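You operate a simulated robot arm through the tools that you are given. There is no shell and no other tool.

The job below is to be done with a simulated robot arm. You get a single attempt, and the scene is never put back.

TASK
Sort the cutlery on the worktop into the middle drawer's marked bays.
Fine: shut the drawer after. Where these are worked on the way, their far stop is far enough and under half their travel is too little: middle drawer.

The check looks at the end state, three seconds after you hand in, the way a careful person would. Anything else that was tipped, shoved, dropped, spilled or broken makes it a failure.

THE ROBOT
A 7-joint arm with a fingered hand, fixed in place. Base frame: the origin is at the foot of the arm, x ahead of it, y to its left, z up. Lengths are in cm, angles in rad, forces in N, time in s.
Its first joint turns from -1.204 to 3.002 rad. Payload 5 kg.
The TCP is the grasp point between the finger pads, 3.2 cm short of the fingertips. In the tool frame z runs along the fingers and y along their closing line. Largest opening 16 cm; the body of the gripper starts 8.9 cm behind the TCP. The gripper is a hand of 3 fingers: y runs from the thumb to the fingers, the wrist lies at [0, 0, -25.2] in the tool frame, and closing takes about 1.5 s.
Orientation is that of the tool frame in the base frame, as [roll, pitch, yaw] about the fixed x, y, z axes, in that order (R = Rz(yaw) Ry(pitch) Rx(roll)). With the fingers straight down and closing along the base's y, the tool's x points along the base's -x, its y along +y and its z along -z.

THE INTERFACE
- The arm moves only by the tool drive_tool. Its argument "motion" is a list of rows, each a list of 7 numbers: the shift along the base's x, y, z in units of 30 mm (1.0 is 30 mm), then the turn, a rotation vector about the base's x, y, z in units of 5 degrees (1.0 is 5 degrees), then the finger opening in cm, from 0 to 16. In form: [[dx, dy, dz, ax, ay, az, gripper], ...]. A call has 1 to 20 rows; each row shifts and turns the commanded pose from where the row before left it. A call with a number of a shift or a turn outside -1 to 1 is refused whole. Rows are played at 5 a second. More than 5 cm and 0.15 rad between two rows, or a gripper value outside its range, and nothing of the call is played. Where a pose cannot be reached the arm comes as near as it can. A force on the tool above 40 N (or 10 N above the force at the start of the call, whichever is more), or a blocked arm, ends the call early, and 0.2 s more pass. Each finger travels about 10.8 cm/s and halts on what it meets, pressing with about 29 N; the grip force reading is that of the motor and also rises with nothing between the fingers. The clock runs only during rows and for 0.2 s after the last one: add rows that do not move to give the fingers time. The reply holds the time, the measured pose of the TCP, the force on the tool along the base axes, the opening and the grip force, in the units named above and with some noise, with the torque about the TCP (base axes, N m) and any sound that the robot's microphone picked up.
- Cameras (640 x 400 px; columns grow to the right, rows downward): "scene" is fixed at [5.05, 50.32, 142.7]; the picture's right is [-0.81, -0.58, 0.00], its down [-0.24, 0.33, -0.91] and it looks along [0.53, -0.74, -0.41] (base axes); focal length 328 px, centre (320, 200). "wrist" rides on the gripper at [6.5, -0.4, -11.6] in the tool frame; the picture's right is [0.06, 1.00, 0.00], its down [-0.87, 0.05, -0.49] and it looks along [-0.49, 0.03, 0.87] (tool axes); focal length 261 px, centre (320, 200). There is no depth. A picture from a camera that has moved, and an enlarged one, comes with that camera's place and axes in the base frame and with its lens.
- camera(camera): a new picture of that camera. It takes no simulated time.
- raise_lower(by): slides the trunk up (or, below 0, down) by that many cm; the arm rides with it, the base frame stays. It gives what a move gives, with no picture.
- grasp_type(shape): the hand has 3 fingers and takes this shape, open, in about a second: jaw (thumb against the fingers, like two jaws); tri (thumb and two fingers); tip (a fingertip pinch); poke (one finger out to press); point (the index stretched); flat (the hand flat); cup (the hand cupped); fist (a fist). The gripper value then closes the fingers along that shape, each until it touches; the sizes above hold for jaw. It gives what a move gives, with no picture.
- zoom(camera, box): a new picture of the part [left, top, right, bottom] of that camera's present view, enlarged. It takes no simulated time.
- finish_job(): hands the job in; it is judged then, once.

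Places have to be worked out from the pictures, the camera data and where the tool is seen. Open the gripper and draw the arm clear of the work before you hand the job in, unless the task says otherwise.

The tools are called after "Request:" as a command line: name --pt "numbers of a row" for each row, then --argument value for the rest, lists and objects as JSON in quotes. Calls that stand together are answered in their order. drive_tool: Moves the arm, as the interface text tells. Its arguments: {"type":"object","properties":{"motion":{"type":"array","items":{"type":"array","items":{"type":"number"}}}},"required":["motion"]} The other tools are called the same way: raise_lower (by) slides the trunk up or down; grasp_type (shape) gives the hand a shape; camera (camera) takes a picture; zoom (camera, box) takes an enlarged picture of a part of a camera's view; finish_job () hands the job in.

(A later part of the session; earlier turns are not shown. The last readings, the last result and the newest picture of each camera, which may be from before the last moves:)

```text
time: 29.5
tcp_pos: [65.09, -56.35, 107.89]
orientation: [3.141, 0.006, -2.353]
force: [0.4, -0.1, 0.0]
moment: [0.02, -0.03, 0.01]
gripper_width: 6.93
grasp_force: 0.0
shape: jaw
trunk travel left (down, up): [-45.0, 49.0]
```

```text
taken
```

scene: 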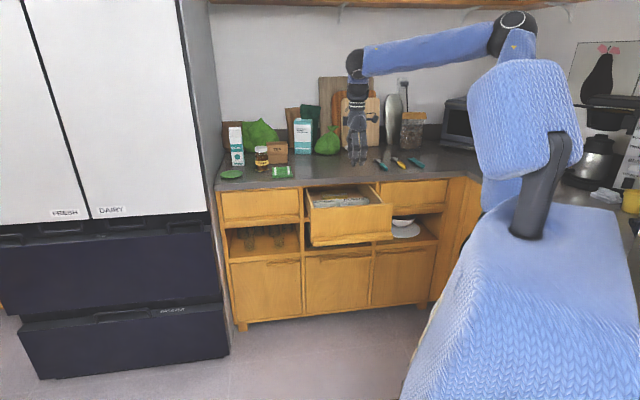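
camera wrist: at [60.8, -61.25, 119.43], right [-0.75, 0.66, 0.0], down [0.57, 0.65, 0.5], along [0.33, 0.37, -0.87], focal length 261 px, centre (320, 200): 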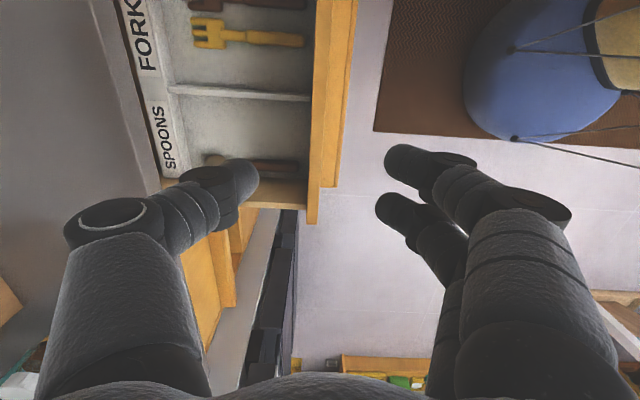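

Tool is vertical above the panel. I zoom the wrist view to check the panel's top edge against the point below the TCP (which should project near pixel (320,109)).

Request:
zoom --camera "wrist" --box '[140, 0, 460, 230]'

```text
1.74 times, centred on (300, 115) of wrist
camera zoom: at [60.8, -61.25, 119.43], right [-0.75, 0.66, 0.0], down [0.57, 0.65, 0.5], along [0.33, 0.37, -0.87], focal length 453 px, centre (355, 348)
```

zoom: 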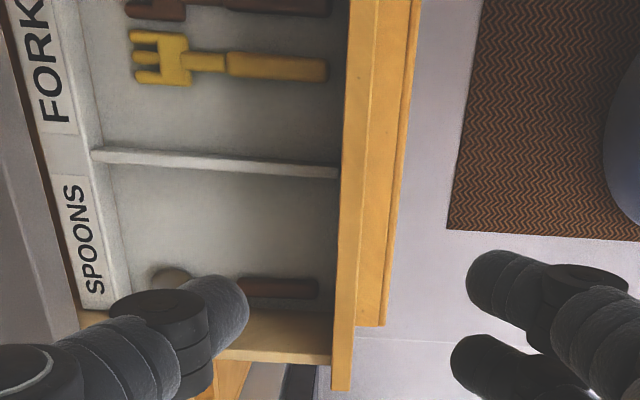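

The TCP sits right over the panel's top edge, with the thumb on the inside. I descend 21 cm and check.

Request:
drive_tool --pt "0 0 -1 0 0 0 7" --pt "0 0 -1 0 0 0 7" --pt "0 0 -1 0 0 0 7" --pt "0 0 -1 0 0 0 7" --pt "0 0 -1 0 0 0 7" --pt "0 0 -1 0 0 0 7" --pt "0 0 -1 0 0 0 7"

Request:
camera --camera "wrist"

```text
time: 31.1
tcp_pos: [65.15, -56.32, 86.85]
orientation: [3.141, 0.008, -2.353]
force: [0.3, 0.3, -0.6]
moment: [0.01, -0.01, 0.0]
gripper_width: 6.96
grasp_force: 0.0
shape: jaw
trunk travel left (down, up): [-45.0, 49.0]
```

```text
taken
camera wrist: at [60.82, -61.28, 98.41], right [-0.75, 0.66, 0.0], down [0.57, 0.65, 0.5], along [0.33, 0.37, -0.87], focal length 261 px, centre (320, 200)
```

wrist: 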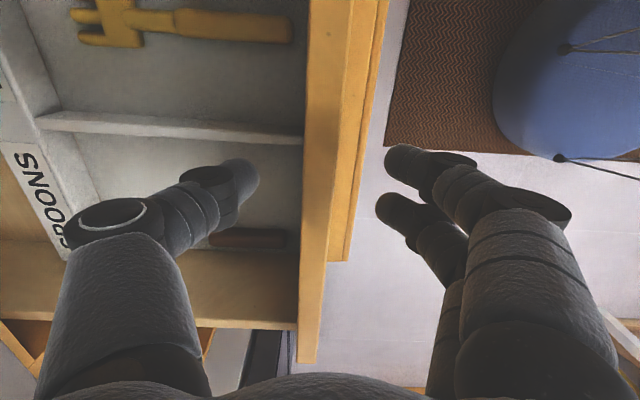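

The panel edge is centred between thumb and fingers. I lower 1.5 cm more and close on the panel.

Request:
drive_tool --pt "0 0 -0.5 0 0 0 7" --pt "0 0 0 0 0 0 4" --pt "0 0 0 0 0 0 2" --pt "0 0 0 0 0 0 0" --pt "0 0 0 0 0 0 0" --pt "0 0 0 0 0 0 0" --pt "0 0 0 0 0 0 0"

Request:
camera --camera "wrist"

```text
time: 32.7
tcp_pos: [65.24, -56.39, 85.5]
orientation: [-3.141, 0.006, -2.351]
force: [0.2, 1.7, -4.5]
moment: [0.04, 0.01, -0.01]
gripper_width: 1.27
grasp_force: 29.4
shape: jaw
trunk travel left (down, up): [-45.0, 49.0]
```

```text
taken
camera wrist: at [60.85, -61.21, 97.0], right [-0.75, 0.66, 0.0], down [0.57, 0.65, 0.5], along [0.33, 0.37, -0.87], focal length 261 px, centre (320, 200)
```

wrist: 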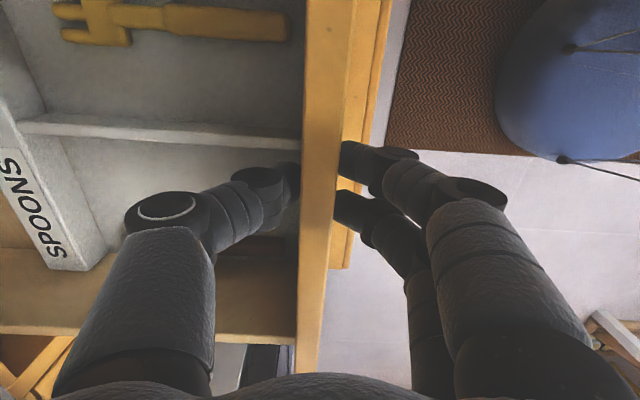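

Panel gripped firmly. I pull outward in small steps, to find the far stop.

Request:
drive_tool --pt "-0.3 0.3 0 0 0 0 0" --pt "-0.3 0.3 0 0 0 0 0" --pt "-0.3 0.3 0 0 0 0 0" --pt "-0.3 0.3 0 0 0 0 0" --pt "-0.3 0.3 0 0 0 0 0" --pt "-0.3 0.3 0 0 0 0 0"

Request:
camera --camera "wrist"

```text
time: 34.1
tcp_pos: [59.6, -50.81, 85.43]
orientation: [3.141, 0.004, -2.353]
force: [1.4, 3.3, -1.3]
moment: [0.02, -0.04, -0.03]
gripper_width: 1.24
grasp_force: 29.1
shape: jaw
trunk travel left (down, up): [-45.0, 49.0]
```

```text
taken
camera wrist: at [55.36, -55.73, 96.99], right [-0.75, 0.66, 0.0], down [0.57, 0.65, 0.5], along [0.33, 0.37, -0.87], focal length 261 px, centre (320, 200)
```

wrist: 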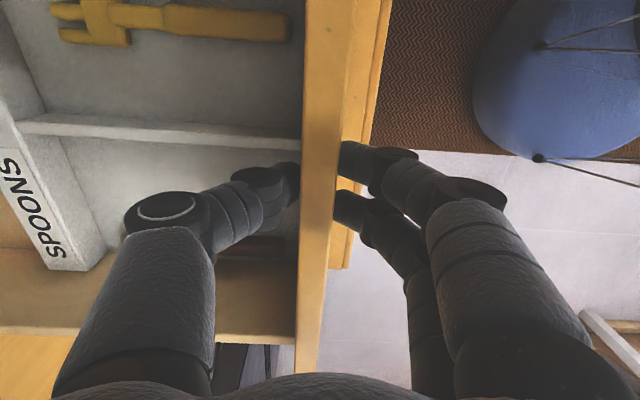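

It followed another 8 cm (about 31–32 cm out). I continue slowly for the far stop.

Request:
drive_tool --pt "-0.25 0.25 0 0 0 0 0" --pt "-0.25 0.25 0 0 0 0 0" --pt "-0.25 0.25 0 0 0 0 0" --pt "-0.25 0.25 0 0 0 0 0" --pt "-0.25 0.25 0 0 0 0 0" --pt "-0.25 0.25 0 0 0 0 0"

Request:
camera --camera "scene"

```text
time: 35.5
tcp_pos: [55.16, -46.27, 85.35]
orientation: [-3.14, 0.005, -2.353]
force: [2.0, 1.6, -3.2]
moment: [0.06, -0.04, 0.0]
gripper_width: 1.27
grasp_force: 29.6
shape: jaw
trunk travel left (down, up): [-45.0, 49.0]
```

```text
taken
```

scene: 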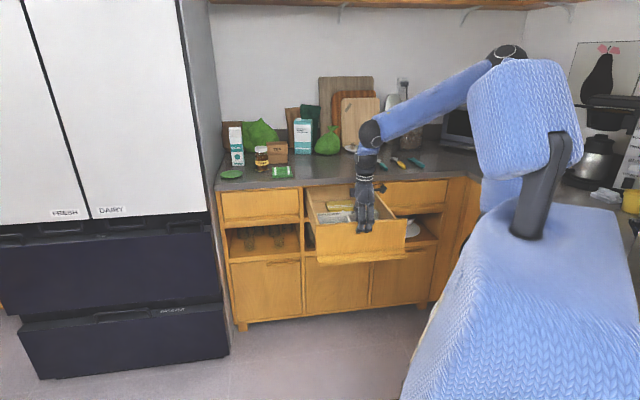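

Now ~38 cm out and still free. I continue a little further, gently.

Request:
drive_tool --pt "-0.2 0.2 0 0 0 0 0" --pt "-0.2 0.2 0 0 0 0 0" --pt "-0.2 0.2 0 0 0 0 0" --pt "-0.2 0.2 0 0 0 0 0" --pt "-0.2 0.2 0 0 0 0 0" --pt "-0.2 0.2 0 0 0 0 0"

Request:
camera --camera "wrist"

```text
time: 36.6
tcp_pos: [52.86, -44.08, 85.57]
orientation: [-3.132, 0.008, -2.357]
force: [16.8, -20.0, 4.0]
moment: [-0.54, -0.48, -0.02]
gripper_width: 1.45
grasp_force: 28.8
shape: jaw
trunk travel left (down, up): [-45.0, 49.0]
stopped in row 5: the force on the tool passed its limit at 44 N (the readings are from after the stop); the commanded pose is now the measured one
```

```text
taken
camera wrist: at [48.47, -48.86, 97.15], right [-0.75, 0.66, -0.01], down [0.57, 0.65, 0.5], along [0.34, 0.37, -0.87], focal length 261 px, centre (320, 200)
```

wrist: 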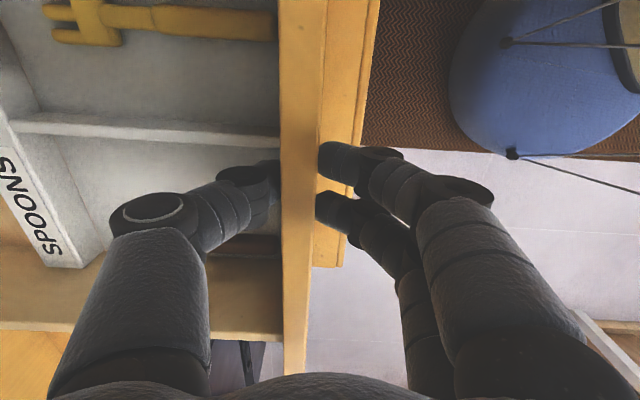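

The far stop is reached (44 N spike) with the drawer ≈40 cm out. I ease forward slightly, open the hand, and lift clear.

Request:
drive_tool --pt "0.1 -0.1 0 0 0 0 0" --pt "0 0 0 0 0 0 3" --pt "0 0 0 0 0 0 6" --pt "0 0 0 0 0 0 6" --pt "0 0 1 0 0 0 6" --pt "0 0 1 0 0 0 6" --pt "0 0 1 0 0 0 6" --pt "0 0 1 0 0 0 6" --pt "0 0 1 0 0 0 6" --pt "0 0 1 0 0 0 6" --pt "0 0 1 0 0 0 6"

Request:
camera --camera "wrist"

Request:
camera --camera "scene"

```text
time: 39.0
tcp_pos: [53.0, -44.05, 106.61]
orientation: [-3.134, 0.007, -2.355]
force: [0.3, -0.6, 0.7]
moment: [-0.05, 0.0, 0.0]
gripper_width: 5.91
grasp_force: 0.1
shape: jaw
trunk travel left (down, up): [-45.0, 49.0]
```

```text
taken
camera wrist: at [48.65, -48.85, 118.22], right [-0.75, 0.66, -0.01], down [0.57, 0.65, 0.5], along [0.33, 0.37, -0.87], focal length 261 px, centre (320, 200)
```

wrist: 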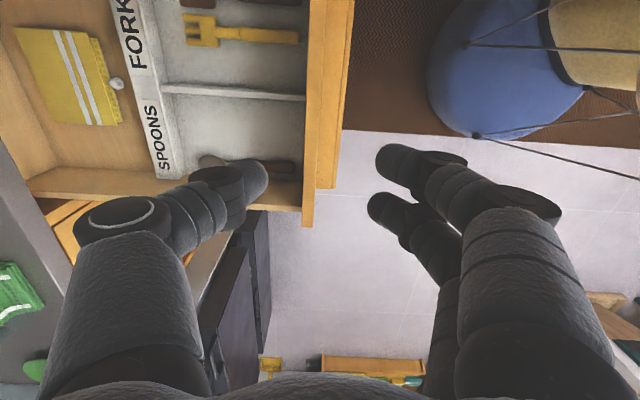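

```text
taken
```

scene: 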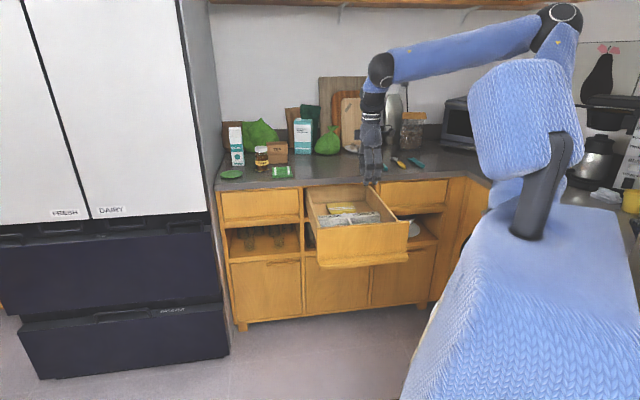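

The drawer is fully open with tray and contents undisturbed. I zoom both views to measure the bays' geometry (floor height, label wall, divider) before fetching cutlery.

Request:
zoom --camera "scene" --box '[295, 175, 415, 275]'

Request:
zoom --camera "wrist" --box '[0, 0, 380, 240]'

Request:
zoom --camera "scene" --box '[365, 140, 445, 190]'

```text
4.00 times, centred on (355, 225) of scene
camera zoom: at [5.05, 50.32, 142.7], right [-0.81, -0.58, 0.0], down [-0.24, 0.33, -0.91], along [0.53, -0.74, -0.41], focal length 1312 px, centre (180, 100)
```

zoom: 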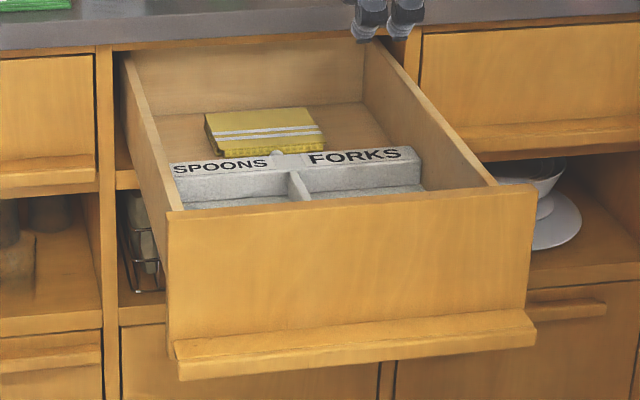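

```text
1.67 times, centred on (190, 120) of wrist
camera zoom: at [48.65, -48.85, 118.22], right [-0.75, 0.66, -0.01], down [0.57, 0.65, 0.5], along [0.33, 0.37, -0.87], focal length 434 px, centre (537, 333)
```

zoom: 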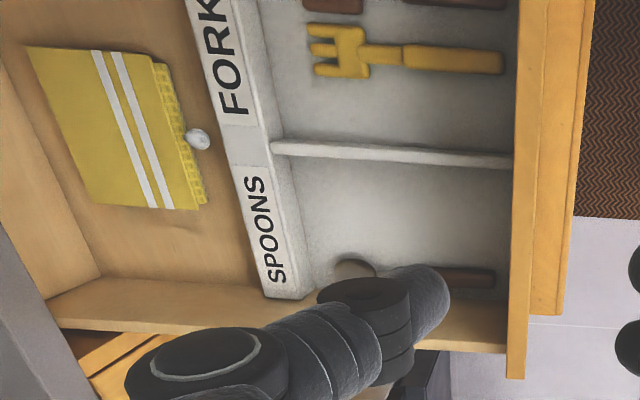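

```text
8.00 times, centred on (405, 165) of scene
camera zoom: at [5.05, 50.32, 142.7], right [-0.81, -0.58, 0.0], down [-0.24, 0.33, -0.91], along [0.53, -0.74, -0.41], focal length 2624 px, centre (-360, 480)
```

zoom: 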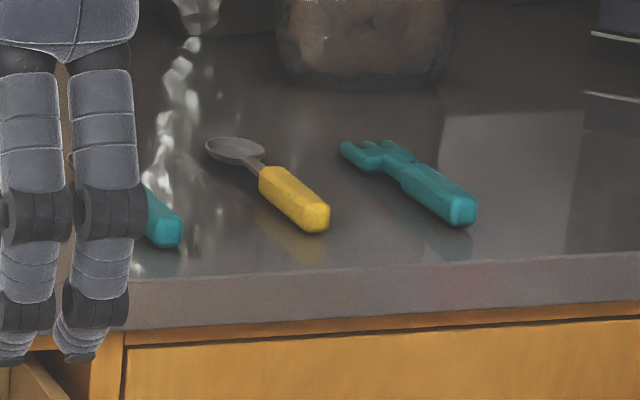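

Bay geometry: panel p≈68.5–70.4, bays p≈71–91, floor z≈74, divider at lateral ≈6, brown spoon at lateral ≈18, forks at ≈-1.5 and -5. All three pieces lie along w, with handle ends at p≈112.8 and laterals ≈-17.3 (teal spoon), -27 (yellow spoon), -36.3 (fork). I test turning the tool +90° so it closes along the counter edge.

Request:
drive_tool --pt "0 0 0.5 0 0 1 6" --pt "0 0 0.5 0 0 1 6" --pt "0 0 0 0 0 1 6" --pt "0 0 0 0 0 1 6" --pt "0 0 0 0 0 1 6" --pt "0 0 0 0 0 1 6" --pt "0 0 0 0 0 1 6" --pt "0 0 0 0 0 1 6" --pt "0 0 0 0 0 1 6"

```text
time: 41.0
tcp_pos: [52.94, -44.14, 109.7]
orientation: [-3.135, 0.006, -1.569]
force: [-0.1, 0.2, 0.0]
moment: [-0.01, 0.0, -0.02]
gripper_width: 5.96
grasp_force: 0.1
shape: jaw
trunk travel left (down, up): [-45.0, 49.0]
```

The first 45° went fine. I turn the remaining 45°.

Request:
drive_tool --pt "0 0 0 0 0 1 6" --pt "0 0 0 0 0 1 6" --pt "0 0 0 0 0 1 6" --pt "0 0 0 0 0 1 6" --pt "0 0 0 0 0 1 6" --pt "0 0 0 0 0 1 6" --pt "0 0 0 0 0 1 6" --pt "0 0 0 0 0 1 6" --pt "0 0 0 0 0 1 6"

Request:
camera --camera "scene"

Request:
camera --camera "wrist"

```text
time: 43.0
tcp_pos: [52.97, -44.23, 109.62]
orientation: [-3.135, 0.007, -0.782]
force: [0.0, 0.0, 0.8]
moment: [-0.02, 0.01, 0.0]
gripper_width: 5.96
grasp_force: 0.0
shape: jaw
trunk travel left (down, up): [-45.0, 49.0]
```

```text
taken
```

scene: 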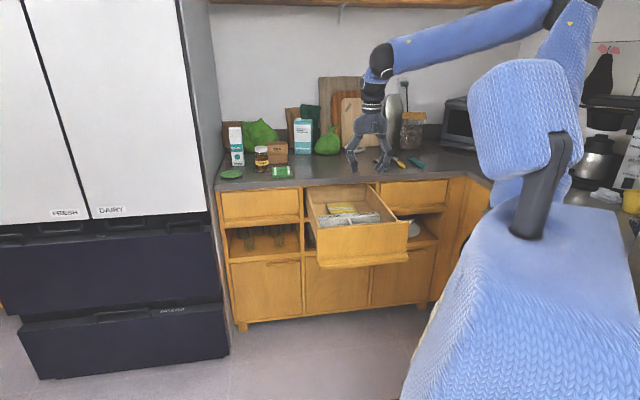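

```text
taken
camera wrist: at [57.94, -48.45, 121.16], right [-0.66, -0.75, -0.01], down [-0.66, 0.57, 0.5], along [-0.37, 0.33, -0.87], focal length 261 px, centre (320, 200)
```

wrist: 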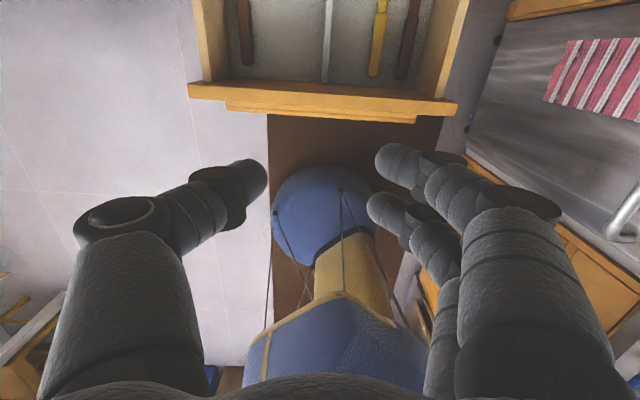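

Yaw reached (closing along the counter edge, camera on the far/upper side). Now I travel at z≈109 toward the teal spoon while tilting the tool outward; first half.

Request:
drive_tool --pt "0.254 -0.872 0 -0.707 -0.707 0 6" --pt "0.254 -0.872 0 -0.707 -0.707 0 6" --pt "0.254 -0.872 0 -0.707 -0.707 0 6" --pt "0.254 -0.872 0 -0.707 -0.707 0 6" --pt "0.254 -0.872 0 -0.707 -0.707 0 6" --pt "0.254 -0.872 0 -0.707 -0.707 0 6" --pt "0.254 -0.872 0 -0.707 -0.707 0 6" --pt "0.254 -0.872 0 -0.707 -0.707 0 6" --pt "0.254 -0.872 0 -0.707 -0.707 0 6"

Request:
camera --camera "scene"

Request:
camera --camera "wrist"

```text
time: 45.0
tcp_pos: [59.98, -67.81, 109.5]
orientation: [-3.134, -0.777, -0.783]
force: [-0.1, -0.5, 0.0]
moment: [-0.02, 0.0, 0.04]
gripper_width: 5.96
grasp_force: 0.0
shape: jaw
trunk travel left (down, up): [-45.0, 49.0]
```

```text
taken
```

scene: 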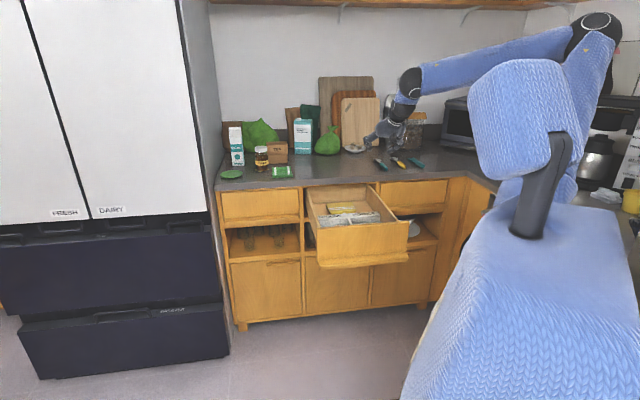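

```text
taken
camera wrist: at [57.67, -65.04, 122.35], right [-0.67, -0.74, 0.04], down [-0.72, 0.64, -0.26], along [0.17, -0.2, -0.96], focal length 261 px, centre (320, 200)
```

wrist: 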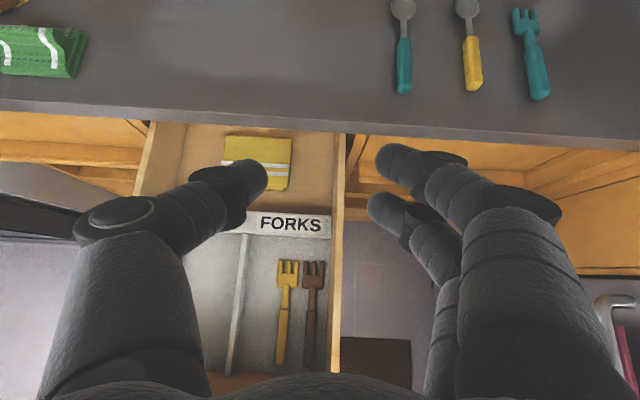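

The overhead wrist view confirms: teal spoon handle from p≈112 to 121.7 at lateral -17.3, yellow at -27.3, fork at -37. I lower the trunk 12 cm to put the shoulder nearer wrist height for the long reach (the hand is in free air, lowest parts above z≈94).

Request:
raise_lower --by -12

Request:
drive_tool --pt "0.204 -0.822 0.4 -0.707 -0.707 0 5" --pt "0.204 -0.822 0.4 -0.707 -0.707 0 5" --pt "0.204 -0.822 0.4 0 0 0 5" --pt "0.204 -0.822 0 0 0 0 5" --pt "0.204 -0.822 0 0 0 0 5" --pt "0.204 -0.822 0 0 0 0 5" --pt "0.204 -0.822 0 0 0 0 5" --pt "0.204 -0.822 0 0 0 0 5" --pt "0.204 -0.822 0 0 0 0 5"

Request:
camera --camera "wrist"

Request:
camera --camera "scene"

```text
time: 46.5
tcp_pos: [59.88, -67.6, 97.52]
orientation: [-3.134, -0.778, -0.784]
force: [-0.4, -0.6, 0.3]
moment: [-0.03, -0.04, 0.01]
gripper_width: 5.95
grasp_force: 0.2
shape: jaw
trunk travel left (down, up): [-33.0, 61.0]
```

```text
time: 48.5
tcp_pos: [65.39, -89.93, 101.11]
orientation: [-3.137, -0.95, -0.784]
force: [-0.6, -0.3, 0.4]
moment: [-0.04, -0.01, 0.0]
gripper_width: 5.04
grasp_force: 0.1
shape: jaw
trunk travel left (down, up): [-33.0, 61.0]
```

```text
taken
camera wrist: at [61.65, -85.67, 113.23], right [-0.68, -0.74, 0.05], down [-0.68, 0.6, -0.42], along [0.28, -0.32, -0.91], focal length 261 px, centre (320, 200)
```

wrist: 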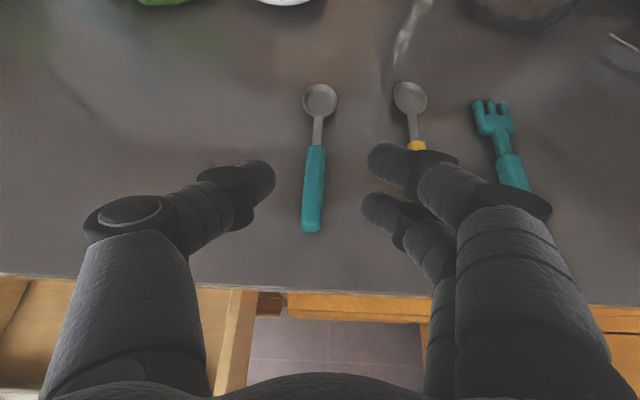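

```text
taken
```

scene: 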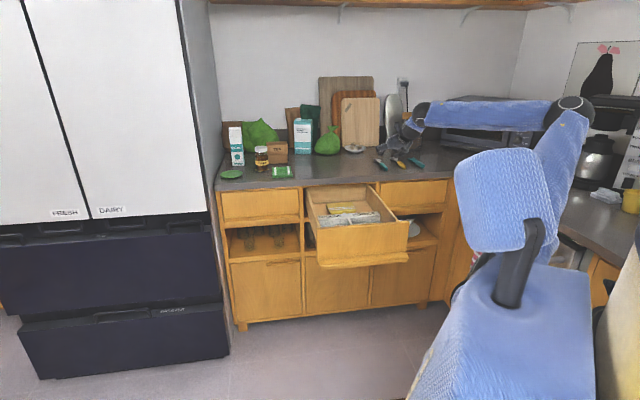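

The pose is good: the teal spoon lies between thumb and fingers, its handle running p≈111.6–120.4 at lateral -17.0. I move over the handle (p≈116) and descend to z≈93.

Request:
drive_tool --pt "0.514 -0.46 0 0 0 0 5" --pt "0.514 -0.46 0 0 0 0 5" --pt "0.514 -0.46 0 0 0 0 5" --pt "0 0 -0.9 0 0 0 5" --pt "0 0 -0.9 0 0 0 5"

Request:
camera --camera "wrist"

Request:
zoom --camera "scene" --box '[350, 110, 450, 190]'

```text
time: 49.7
tcp_pos: [69.96, -94.12, 95.63]
orientation: [-3.134, -0.95, -0.783]
force: [0.5, 0.6, -0.9]
moment: [-0.01, -0.06, 0.03]
gripper_width: 5.04
grasp_force: 0.0
shape: jaw
trunk travel left (down, up): [-33.0, 61.0]
```

```text
taken
camera wrist: at [66.3, -89.79, 107.75], right [-0.68, -0.74, 0.05], down [-0.68, 0.6, -0.42], along [0.28, -0.32, -0.91], focal length 261 px, centre (320, 200)
```

wrist: 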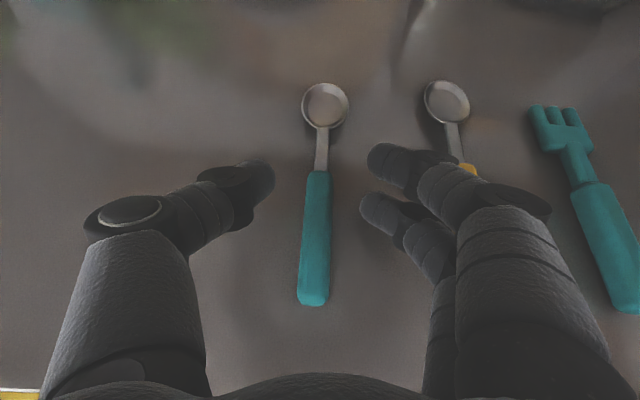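

```text
5.00 times, centred on (400, 150) of scene
camera zoom: at [5.05, 50.32, 142.7], right [-0.81, -0.58, 0.0], down [-0.24, 0.33, -0.91], along [0.53, -0.74, -0.41], focal length 1640 px, centre (-80, 450)
```

zoom: 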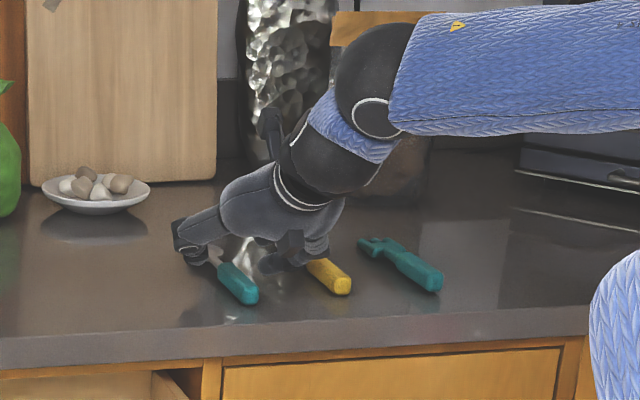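

The handle sits between the fingers. The lower finger should be just above the surface at z≈94, so I descend about 1.4 cm and then close.

Request:
drive_tool --pt "0 0 -0.25 0 0 0 5" --pt "0 0 -0.22 0 0 0 5"

Request:
camera --camera "wrist"

Request:
zoom --camera "scene" --box '[360, 125, 430, 180]'

```text
time: 50.3
tcp_pos: [70.02, -93.97, 94.64]
orientation: [-3.135, -0.954, -0.783]
force: [0.8, -2.4, 11.1]
moment: [-0.46, 0.13, 0.07]
gripper_width: 5.07
grasp_force: 0.0
shape: jaw
trunk travel left (down, up): [-33.0, 61.0]
```

```text
taken
camera wrist: at [66.26, -89.72, 106.71], right [-0.68, -0.74, 0.05], down [-0.68, 0.6, -0.43], along [0.29, -0.32, -0.9], focal length 261 px, centre (320, 200)
```

wrist: 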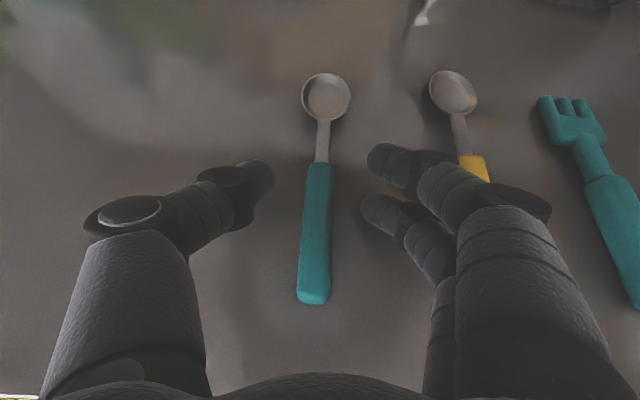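

```text
7.27 times, centred on (395, 152) of scene
camera zoom: at [5.05, 50.32, 142.7], right [-0.81, -0.58, 0.0], down [-0.24, 0.33, -0.91], along [0.53, -0.74, -0.41], focal length 2385 px, centre (-226, 546)
```

zoom: 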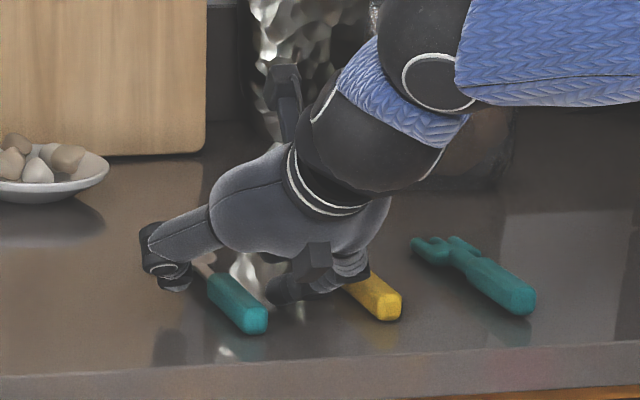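

The lower finger lightly touches the worktop (11 N). I lift 3 mm and close on the handle.

Request:
drive_tool --pt "0 0 0.12 0 0 0 4" --pt "0 0 0 0 0 0 2" --pt "0 0 0 0 0 0 0" --pt "0 0 0 0 0 0 0" --pt "0 0 0 0 0 0 0" --pt "0 0 0 0 0 0 0"

Request:
camera --camera "wrist"

Request:
zoom --camera "scene" --box '[360, 125, 430, 180]'

```text
time: 51.7
tcp_pos: [69.98, -93.88, 94.7]
orientation: [-3.137, -0.952, -0.784]
force: [-0.2, -0.1, 2.6]
moment: [-0.06, -0.04, 0.01]
gripper_width: 0.21
grasp_force: 28.8
shape: jaw
trunk travel left (down, up): [-33.0, 61.0]
```

```text
taken
camera wrist: at [66.27, -89.74, 106.77], right [-0.68, -0.74, 0.05], down [-0.68, 0.6, -0.42], along [0.28, -0.32, -0.91], focal length 261 px, centre (320, 200)
```

wrist: 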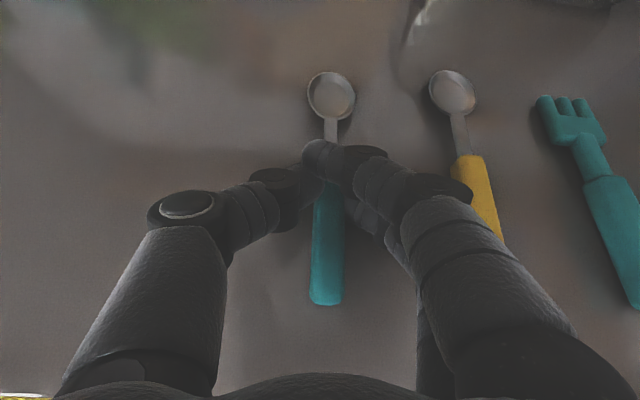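

```text
7.27 times, centred on (395, 152) of scene
camera zoom: at [5.05, 50.32, 142.7], right [-0.81, -0.58, 0.0], down [-0.24, 0.33, -0.91], along [0.53, -0.74, -0.41], focal length 2385 px, centre (-226, 546)
```

zoom: 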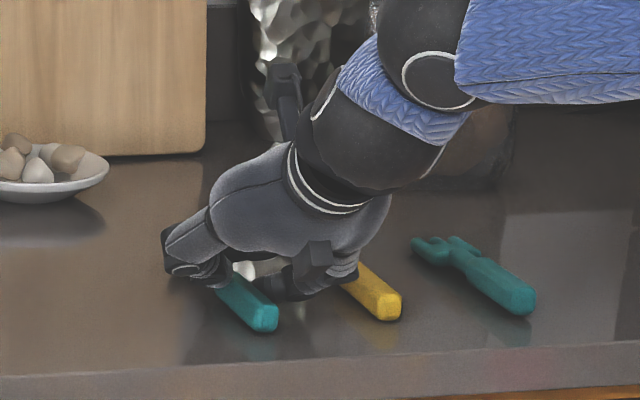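

The hand closed over the top of the handle (width 0.2): with this much tilt, the lower finger touches the worktop while the thumb stays above the handle. I need a steeper tool, so I open, lift, and test how vertical the arm can get at this reach.

Request:
drive_tool --pt "0 0 0 0 0 0 3" --pt "0 0 0 0 0 0 5" --pt "0 0 0.6 0 0 0 5" --pt "0 0 0.6 0 0 0 5" --pt "0 0 0.8 0 0 0 5" --pt "0 0 0 0.707 0.707 0 5" --pt "0 0 0 0.707 0.707 0 5" --pt "0 0 0 0.707 0.707 0 5" --pt "0 0 0 0.707 0.707 0 5"

Request:
camera --camera "scene"

Request:
camera --camera "wrist"

```text
time: 53.7
tcp_pos: [69.98, -94.08, 100.69]
orientation: [-3.134, -0.601, -0.784]
force: [0.4, -0.8, -0.1]
moment: [0.01, -0.03, 0.05]
gripper_width: 4.99
grasp_force: 0.0
shape: jaw
trunk travel left (down, up): [-33.0, 61.0]
```

```text
taken
```

scene: 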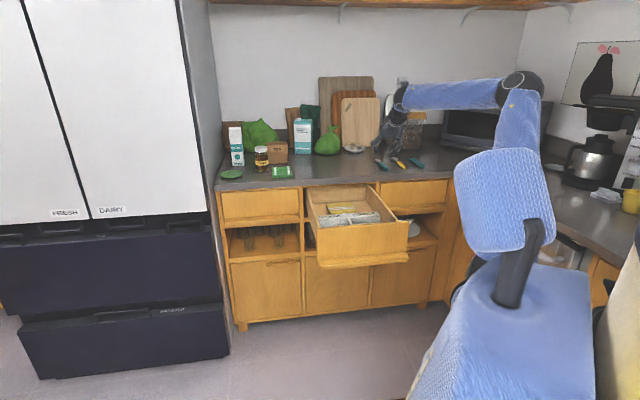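

```text
taken
camera wrist: at [69.4, -92.96, 113.96], right [-0.67, -0.75, 0.03], down [-0.74, 0.66, -0.09], along [0.05, -0.08, -1.0], focal length 261 px, centre (320, 200)
```

wrist: 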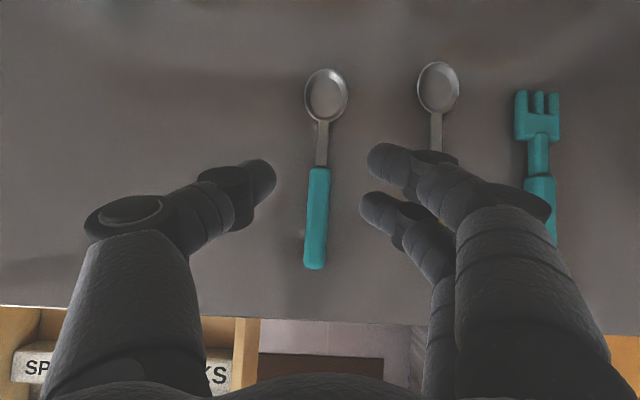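

Reachable at 34° with the elbow still well bent. I continue toward vertical, testing 20° more.

Request:
drive_tool --pt "0 0 0 0.707 0.707 0 5" --pt "0 0 0 0.707 0.707 0 5" --pt "0 0 0 0.707 0.707 0 5" --pt "0 0 0 0.707 0.707 0 5"

Request:
camera --camera "scene"

Request:
camera --camera "wrist"

```text
time: 54.7
tcp_pos: [69.95, -94.13, 100.71]
orientation: [-3.134, -0.253, -0.784]
force: [-0.6, -0.5, 0.5]
moment: [0.01, 0.0, 0.02]
gripper_width: 4.97
grasp_force: 0.1
shape: jaw
trunk travel left (down, up): [-33.0, 61.0]
```

```text
taken
```

scene: 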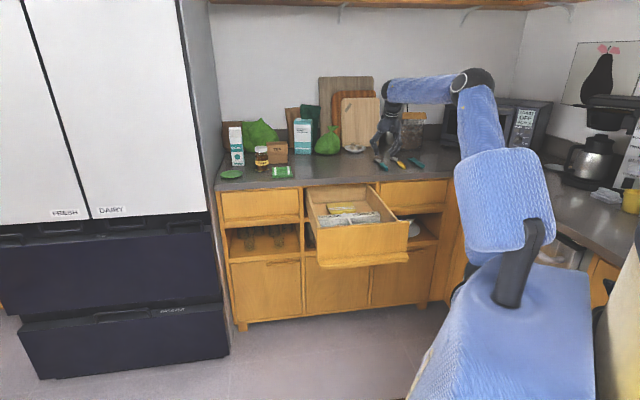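

```text
taken
camera wrist: at [72.63, -96.22, 113.53], right [-0.66, -0.75, 0.01], down [-0.72, 0.64, 0.26], along [-0.2, 0.16, -0.97], focal length 261 px, centre (320, 200)
```

wrist: 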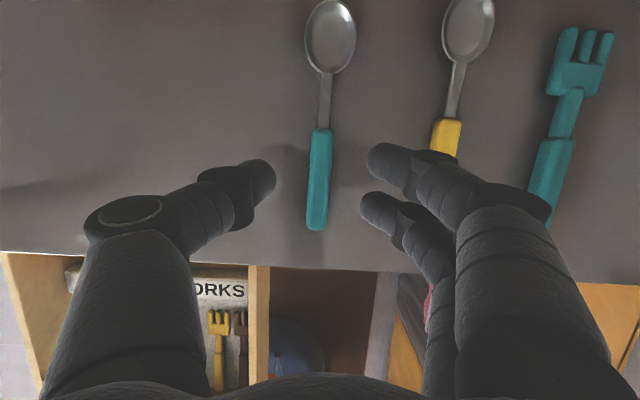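

The near-vertical 14.5° tilt is reachable here, and the spoon handle is centred between the fingers (handle p≈110.8–119.4). I descend to z≈94.3 watching the force.

Request:
drive_tool --pt "0.06 -0.06 -0.9 0 0 0 5" --pt "0.06 -0.06 -0.9 0 0 0 5" --pt "0 0 -0.33 0 0 0 5"

Request:
camera --camera "wrist"

Request:
zoom --camera "scene" --box '[350, 110, 440, 180]'

```text
time: 55.5
tcp_pos: [70.4, -94.49, 94.73]
orientation: [-3.134, -0.258, -0.784]
force: [0.1, -4.0, 14.2]
moment: [-0.34, 0.45, 0.1]
gripper_width: 5.05
grasp_force: 0.0
shape: jaw
trunk travel left (down, up): [-33.0, 61.0]
```

```text
taken
camera wrist: at [72.95, -96.49, 107.58], right [-0.66, -0.75, 0.01], down [-0.72, 0.64, 0.25], along [-0.2, 0.16, -0.97], focal length 261 px, centre (320, 200)
```

wrist: 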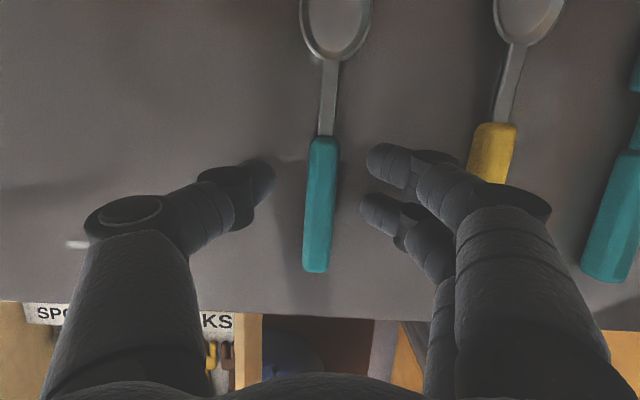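

```text
5.71 times, centred on (395, 145) of scene
camera zoom: at [5.05, 50.32, 142.7], right [-0.81, -0.58, 0.0], down [-0.24, 0.33, -0.91], along [0.53, -0.74, -0.41], focal length 1874 px, centre (-109, 514)
```

zoom: 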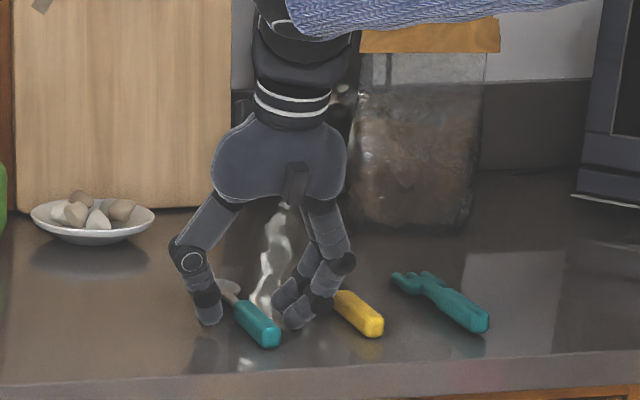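

Fingertips touch the worktop (14 N) at TCP z=94.7, so the surface is really at z≈90.9. I lift 2 mm and close on the handle.

Request:
drive_tool --pt "0 0 0.1 0 0 0 4" --pt "0 0 0 0 0 0 2" --pt "0 0 0 0 0 0 0" --pt "0 0 0 0 0 0 0" --pt "0 0 0 0 0 0 0" --pt "0 0 0 0 0 0 0"

Request:
camera --camera "wrist"

Request:
zoom --camera "scene" --box '[350, 110, 440, 180]'

```text
time: 56.9
tcp_pos: [70.29, -94.49, 94.66]
orientation: [-3.135, -0.254, -0.782]
force: [-0.8, 0.4, 0.9]
moment: [0.01, 0.04, -0.03]
gripper_width: 1.59
grasp_force: 29.0
shape: jaw
trunk travel left (down, up): [-33.0, 61.0]
```

```text
taken
camera wrist: at [72.98, -96.5, 107.51], right [-0.66, -0.75, 0.01], down [-0.72, 0.64, 0.26], along [-0.2, 0.16, -0.97], focal length 261 px, centre (320, 200)
```

wrist: 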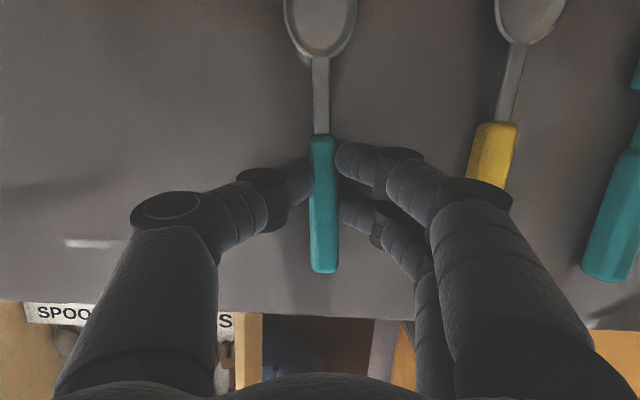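

```text
5.71 times, centred on (395, 145) of scene
camera zoom: at [5.05, 50.32, 142.7], right [-0.81, -0.58, 0.0], down [-0.24, 0.33, -0.91], along [0.53, -0.74, -0.41], focal length 1874 px, centre (-109, 514)
```

zoom: 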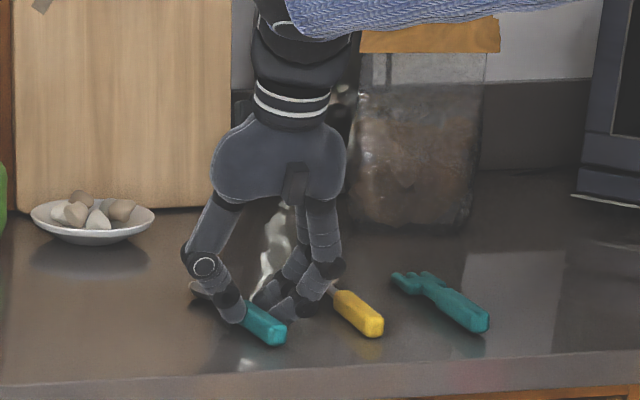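

The teal handle is gripped: 1.59 cm wide at 29 N, with both fingers and the thumb on it. I lift 9 cm and check that it comes along.

Request:
drive_tool --pt "0 0 0.4 0 0 0 0" --pt "0 0 0.6 0 0 0 0" --pt "0 0 1 0 0 0 0" --pt "0 0 1 0 0 0 0"

Request:
camera --camera "wrist"

Request:
zoom --camera "scene" --box '[350, 100, 450, 180]'

```text
time: 57.9
tcp_pos: [70.26, -94.49, 103.63]
orientation: [-3.136, -0.255, -0.784]
force: [-0.9, 0.9, 0.6]
moment: [0.02, 0.01, 0.02]
gripper_width: 1.58
grasp_force: 29.4
shape: jaw
trunk travel left (down, up): [-33.0, 61.0]
```

```text
taken
camera wrist: at [72.91, -96.53, 116.53], right [-0.66, -0.75, 0.01], down [-0.72, 0.64, 0.26], along [-0.2, 0.16, -0.97], focal length 261 px, centre (320, 200)
```

wrist: 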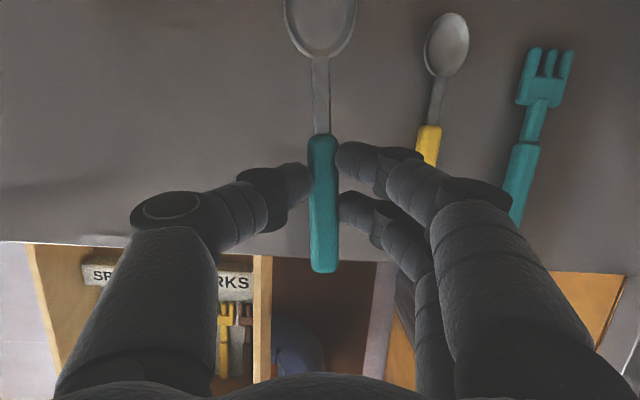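

```text
5.00 times, centred on (400, 140) of scene
camera zoom: at [5.05, 50.32, 142.7], right [-0.81, -0.58, 0.0], down [-0.24, 0.33, -0.91], along [0.53, -0.74, -0.41], focal length 1640 px, centre (-80, 500)
```

zoom: 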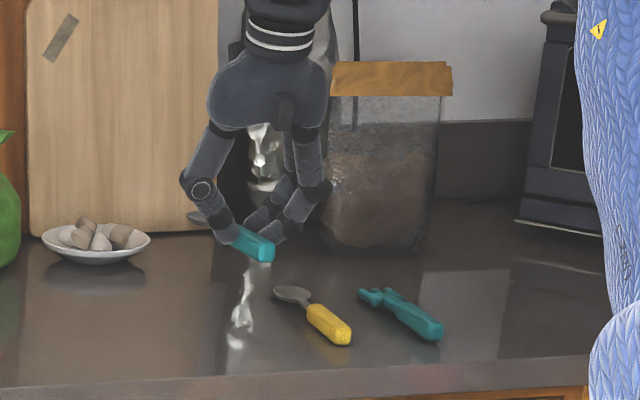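

The spoon is held level. I carry it at z≈103.6 over to the SPOONS bay (target p≈78, lateral ≈13.6).

Request:
drive_tool --pt "-0.108 0.959 0 0 0 0 0" --pt "-0.108 0.959 0 0 0 0 0" --pt "-0.108 0.959 0 0 0 0 0" --pt "-0.108 0.959 0 0 0 0 0" --pt "-0.108 0.959 0 0 0 0 0" --pt "-0.108 0.959 0 0 0 0 0" --pt "-0.108 0.959 0 0 0 0 0" --pt "-0.108 0.959 0 0 0 0 0" --pt "-0.108 0.959 0 0 0 0 0" --pt "-0.108 0.959 0 0 0 0 0" --pt "-0.108 0.959 0 0 0 0 0" --pt "-0.108 0.959 0 0 0 0 0" --pt "-0.108 0.959 0 0 0 0 0" --pt "-0.108 0.959 0 0 0 0 0" --pt "-0.108 0.959 0 0 0 0 0" --pt "-0.108 0.959 0 0 0 0 0" --pt "-0.108 0.959 0 0 0 0 0"

Request:
camera --camera "wrist"

Request:
camera --camera "scene"

```text
time: 61.5
tcp_pos: [64.84, -45.38, 103.6]
orientation: [-3.135, -0.254, -0.786]
force: [-1.2, -0.1, -0.8]
moment: [-0.01, -0.03, 0.0]
gripper_width: 1.57
grasp_force: 29.3
shape: jaw
trunk travel left (down, up): [-33.0, 61.0]
```

```text
taken
camera wrist: at [67.52, -47.61, 116.53], right [-0.66, -0.75, 0.01], down [-0.72, 0.64, 0.26], along [-0.2, 0.16, -0.97], focal length 261 px, centre (320, 200)
```

wrist: 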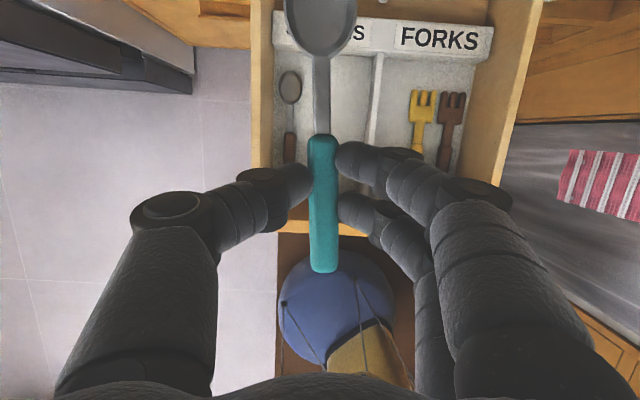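

```text
taken
```

scene: 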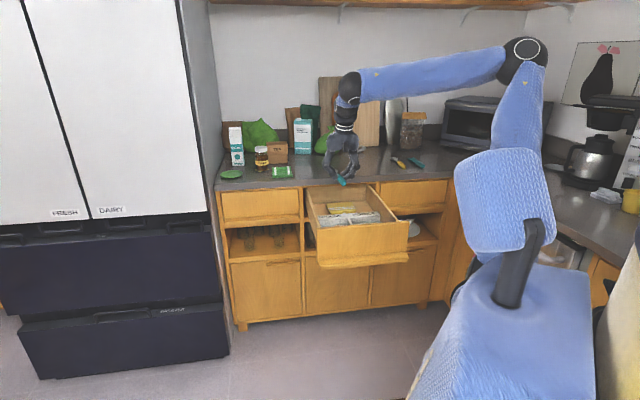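

Over the SPOONS bay: TCP p≈77.9, lateral ≈13.8, between the brown spoon (18.2) and the divider (5.7); the spoon fits lengthwise. I descend to about z≈81.

Request:
drive_tool --pt "-0.1 0.1 -0.94 0 0 0 0" --pt "0 0 -0.94 0 0 0 0" --pt "0 0 -0.94 0 0 0 0" --pt "0 0 -0.94 0 0 0 0" --pt "0 0 -0.94 0 0 0 0" --pt "0 0 -0.94 0 0 0 0" --pt "0 0 -0.94 0 0 0 0"

Request:
camera --camera "wrist"

Request:
zoom --camera "scene" --box '[295, 150, 415, 250]'

```text
time: 63.1
tcp_pos: [64.65, -45.34, 83.9]
orientation: [-3.135, -0.255, -0.784]
force: [-0.3, 0.3, -1.1]
moment: [0.01, -0.01, 0.02]
gripper_width: 1.58
grasp_force: 29.1
shape: jaw
trunk travel left (down, up): [-33.0, 61.0]
```

```text
taken
camera wrist: at [67.27, -47.36, 96.72], right [-0.66, -0.75, 0.01], down [-0.72, 0.64, 0.26], along [-0.2, 0.16, -0.97], focal length 261 px, centre (320, 200)
```

wrist: 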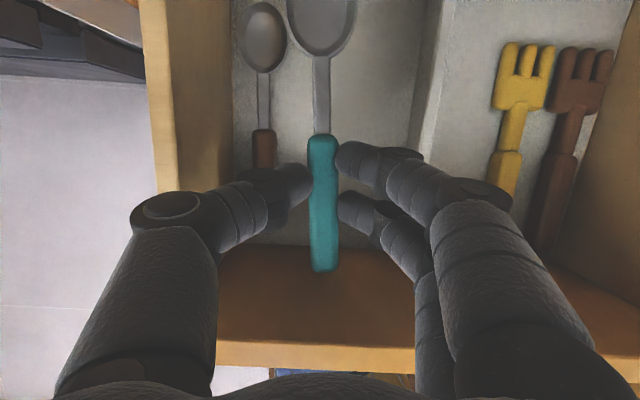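

```text
4.00 times, centred on (355, 200) of scene
camera zoom: at [5.05, 50.32, 142.7], right [-0.81, -0.58, 0.0], down [-0.24, 0.33, -0.91], along [0.53, -0.74, -0.41], focal length 1312 px, centre (180, 200)
```

zoom: 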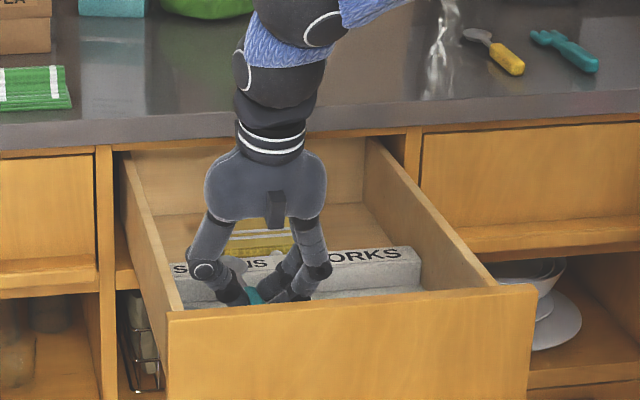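

Alignment still good (brown spoon to the left, divider to the right). I descend further in small steps, to z≈79, and check the force.

Request:
drive_tool --pt "0 0 -0.6 0 0 0 0" --pt "0 0 -0.6 0 0 0 0" --pt "0 0 -0.4 0 0 0 0"

Request:
camera --camera "wrist"

```text
time: 63.9
tcp_pos: [64.56, -45.27, 79.24]
orientation: [-3.133, -0.254, -0.783]
force: [-0.1, -0.2, -0.7]
moment: [0.0, -0.02, 0.0]
gripper_width: 1.58
grasp_force: 29.3
shape: jaw
trunk travel left (down, up): [-33.0, 61.0]
```

```text
taken
camera wrist: at [67.27, -47.29, 91.98], right [-0.66, -0.75, 0.01], down [-0.72, 0.64, 0.26], along [-0.2, 0.16, -0.97], focal length 261 px, centre (320, 200)
```

wrist: 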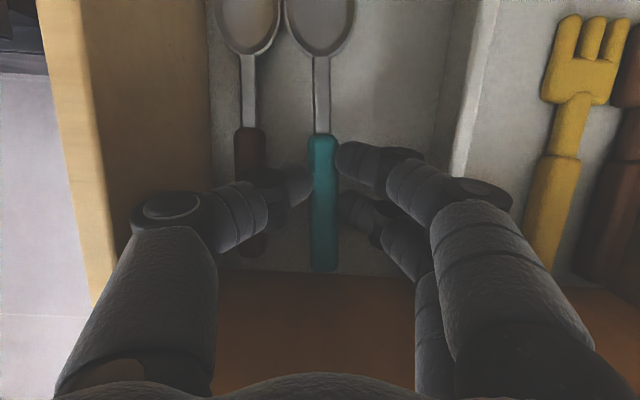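

No contact yet; I continue down in small steps until the spoon touches the tray floor.

Request:
drive_tool --pt "0 0 -0.15 0 0 0 0" --pt "0 0 -0.15 0 0 0 0"

```text
time: 64.5
tcp_pos: [64.75, -45.13, 78.29]
orientation: [-3.135, -0.255, -0.784]
force: [-0.1, -0.4, 0.9]
moment: [-0.06, -0.07, -0.01]
gripper_width: 1.57
grasp_force: 28.8
shape: jaw
trunk travel left (down, up): [-33.0, 61.0]
```

Request:
drive_tool --pt "0 0 -0.12 0 0 0 0" --pt "0 0 -0.1 0 0 0 0"

```text
time: 65.1
tcp_pos: [64.66, -45.17, 77.94]
orientation: [-3.133, -0.26, -0.786]
force: [-1.1, -4.5, 24.0]
moment: [-0.36, 0.39, 0.14]
gripper_width: 1.65
grasp_force: 29.1
shape: jaw
trunk travel left (down, up): [-33.0, 61.0]
```

Contact with the tray floor (24 N at z=77.9). I ease up 3 mm, open just enough to release the handle, and wait.

Request:
drive_tool --pt "0 0 0.1 0 0 0 1.5" --pt "0 0 0 0 0 0 2.4" --pt "0 0 0 0 0 0 3.2" --pt "0 0 0 0 0 0 3.2"

Request:
camera --camera "wrist"

```text
time: 66.1
tcp_pos: [64.47, -45.19, 77.87]
orientation: [-3.135, -0.253, -0.782]
force: [-5.1, -2.9, 1.8]
moment: [0.06, 0.01, 0.07]
gripper_width: 2.85
grasp_force: 0.1
shape: jaw
trunk travel left (down, up): [-33.0, 61.0]
```

```text
taken
camera wrist: at [67.18, -47.29, 90.67], right [-0.66, -0.75, 0.01], down [-0.72, 0.64, 0.26], along [-0.2, 0.16, -0.97], focal length 261 px, centre (320, 200)
```

wrist: 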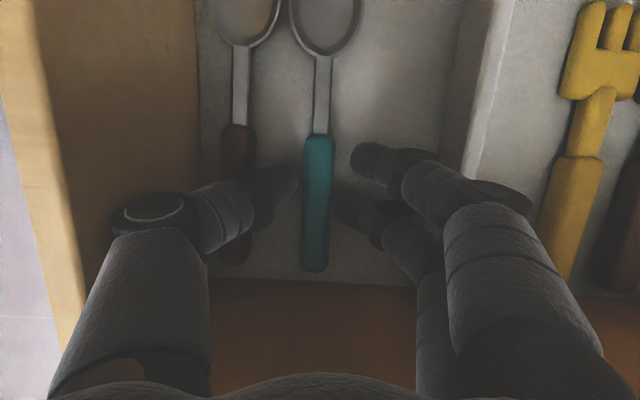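

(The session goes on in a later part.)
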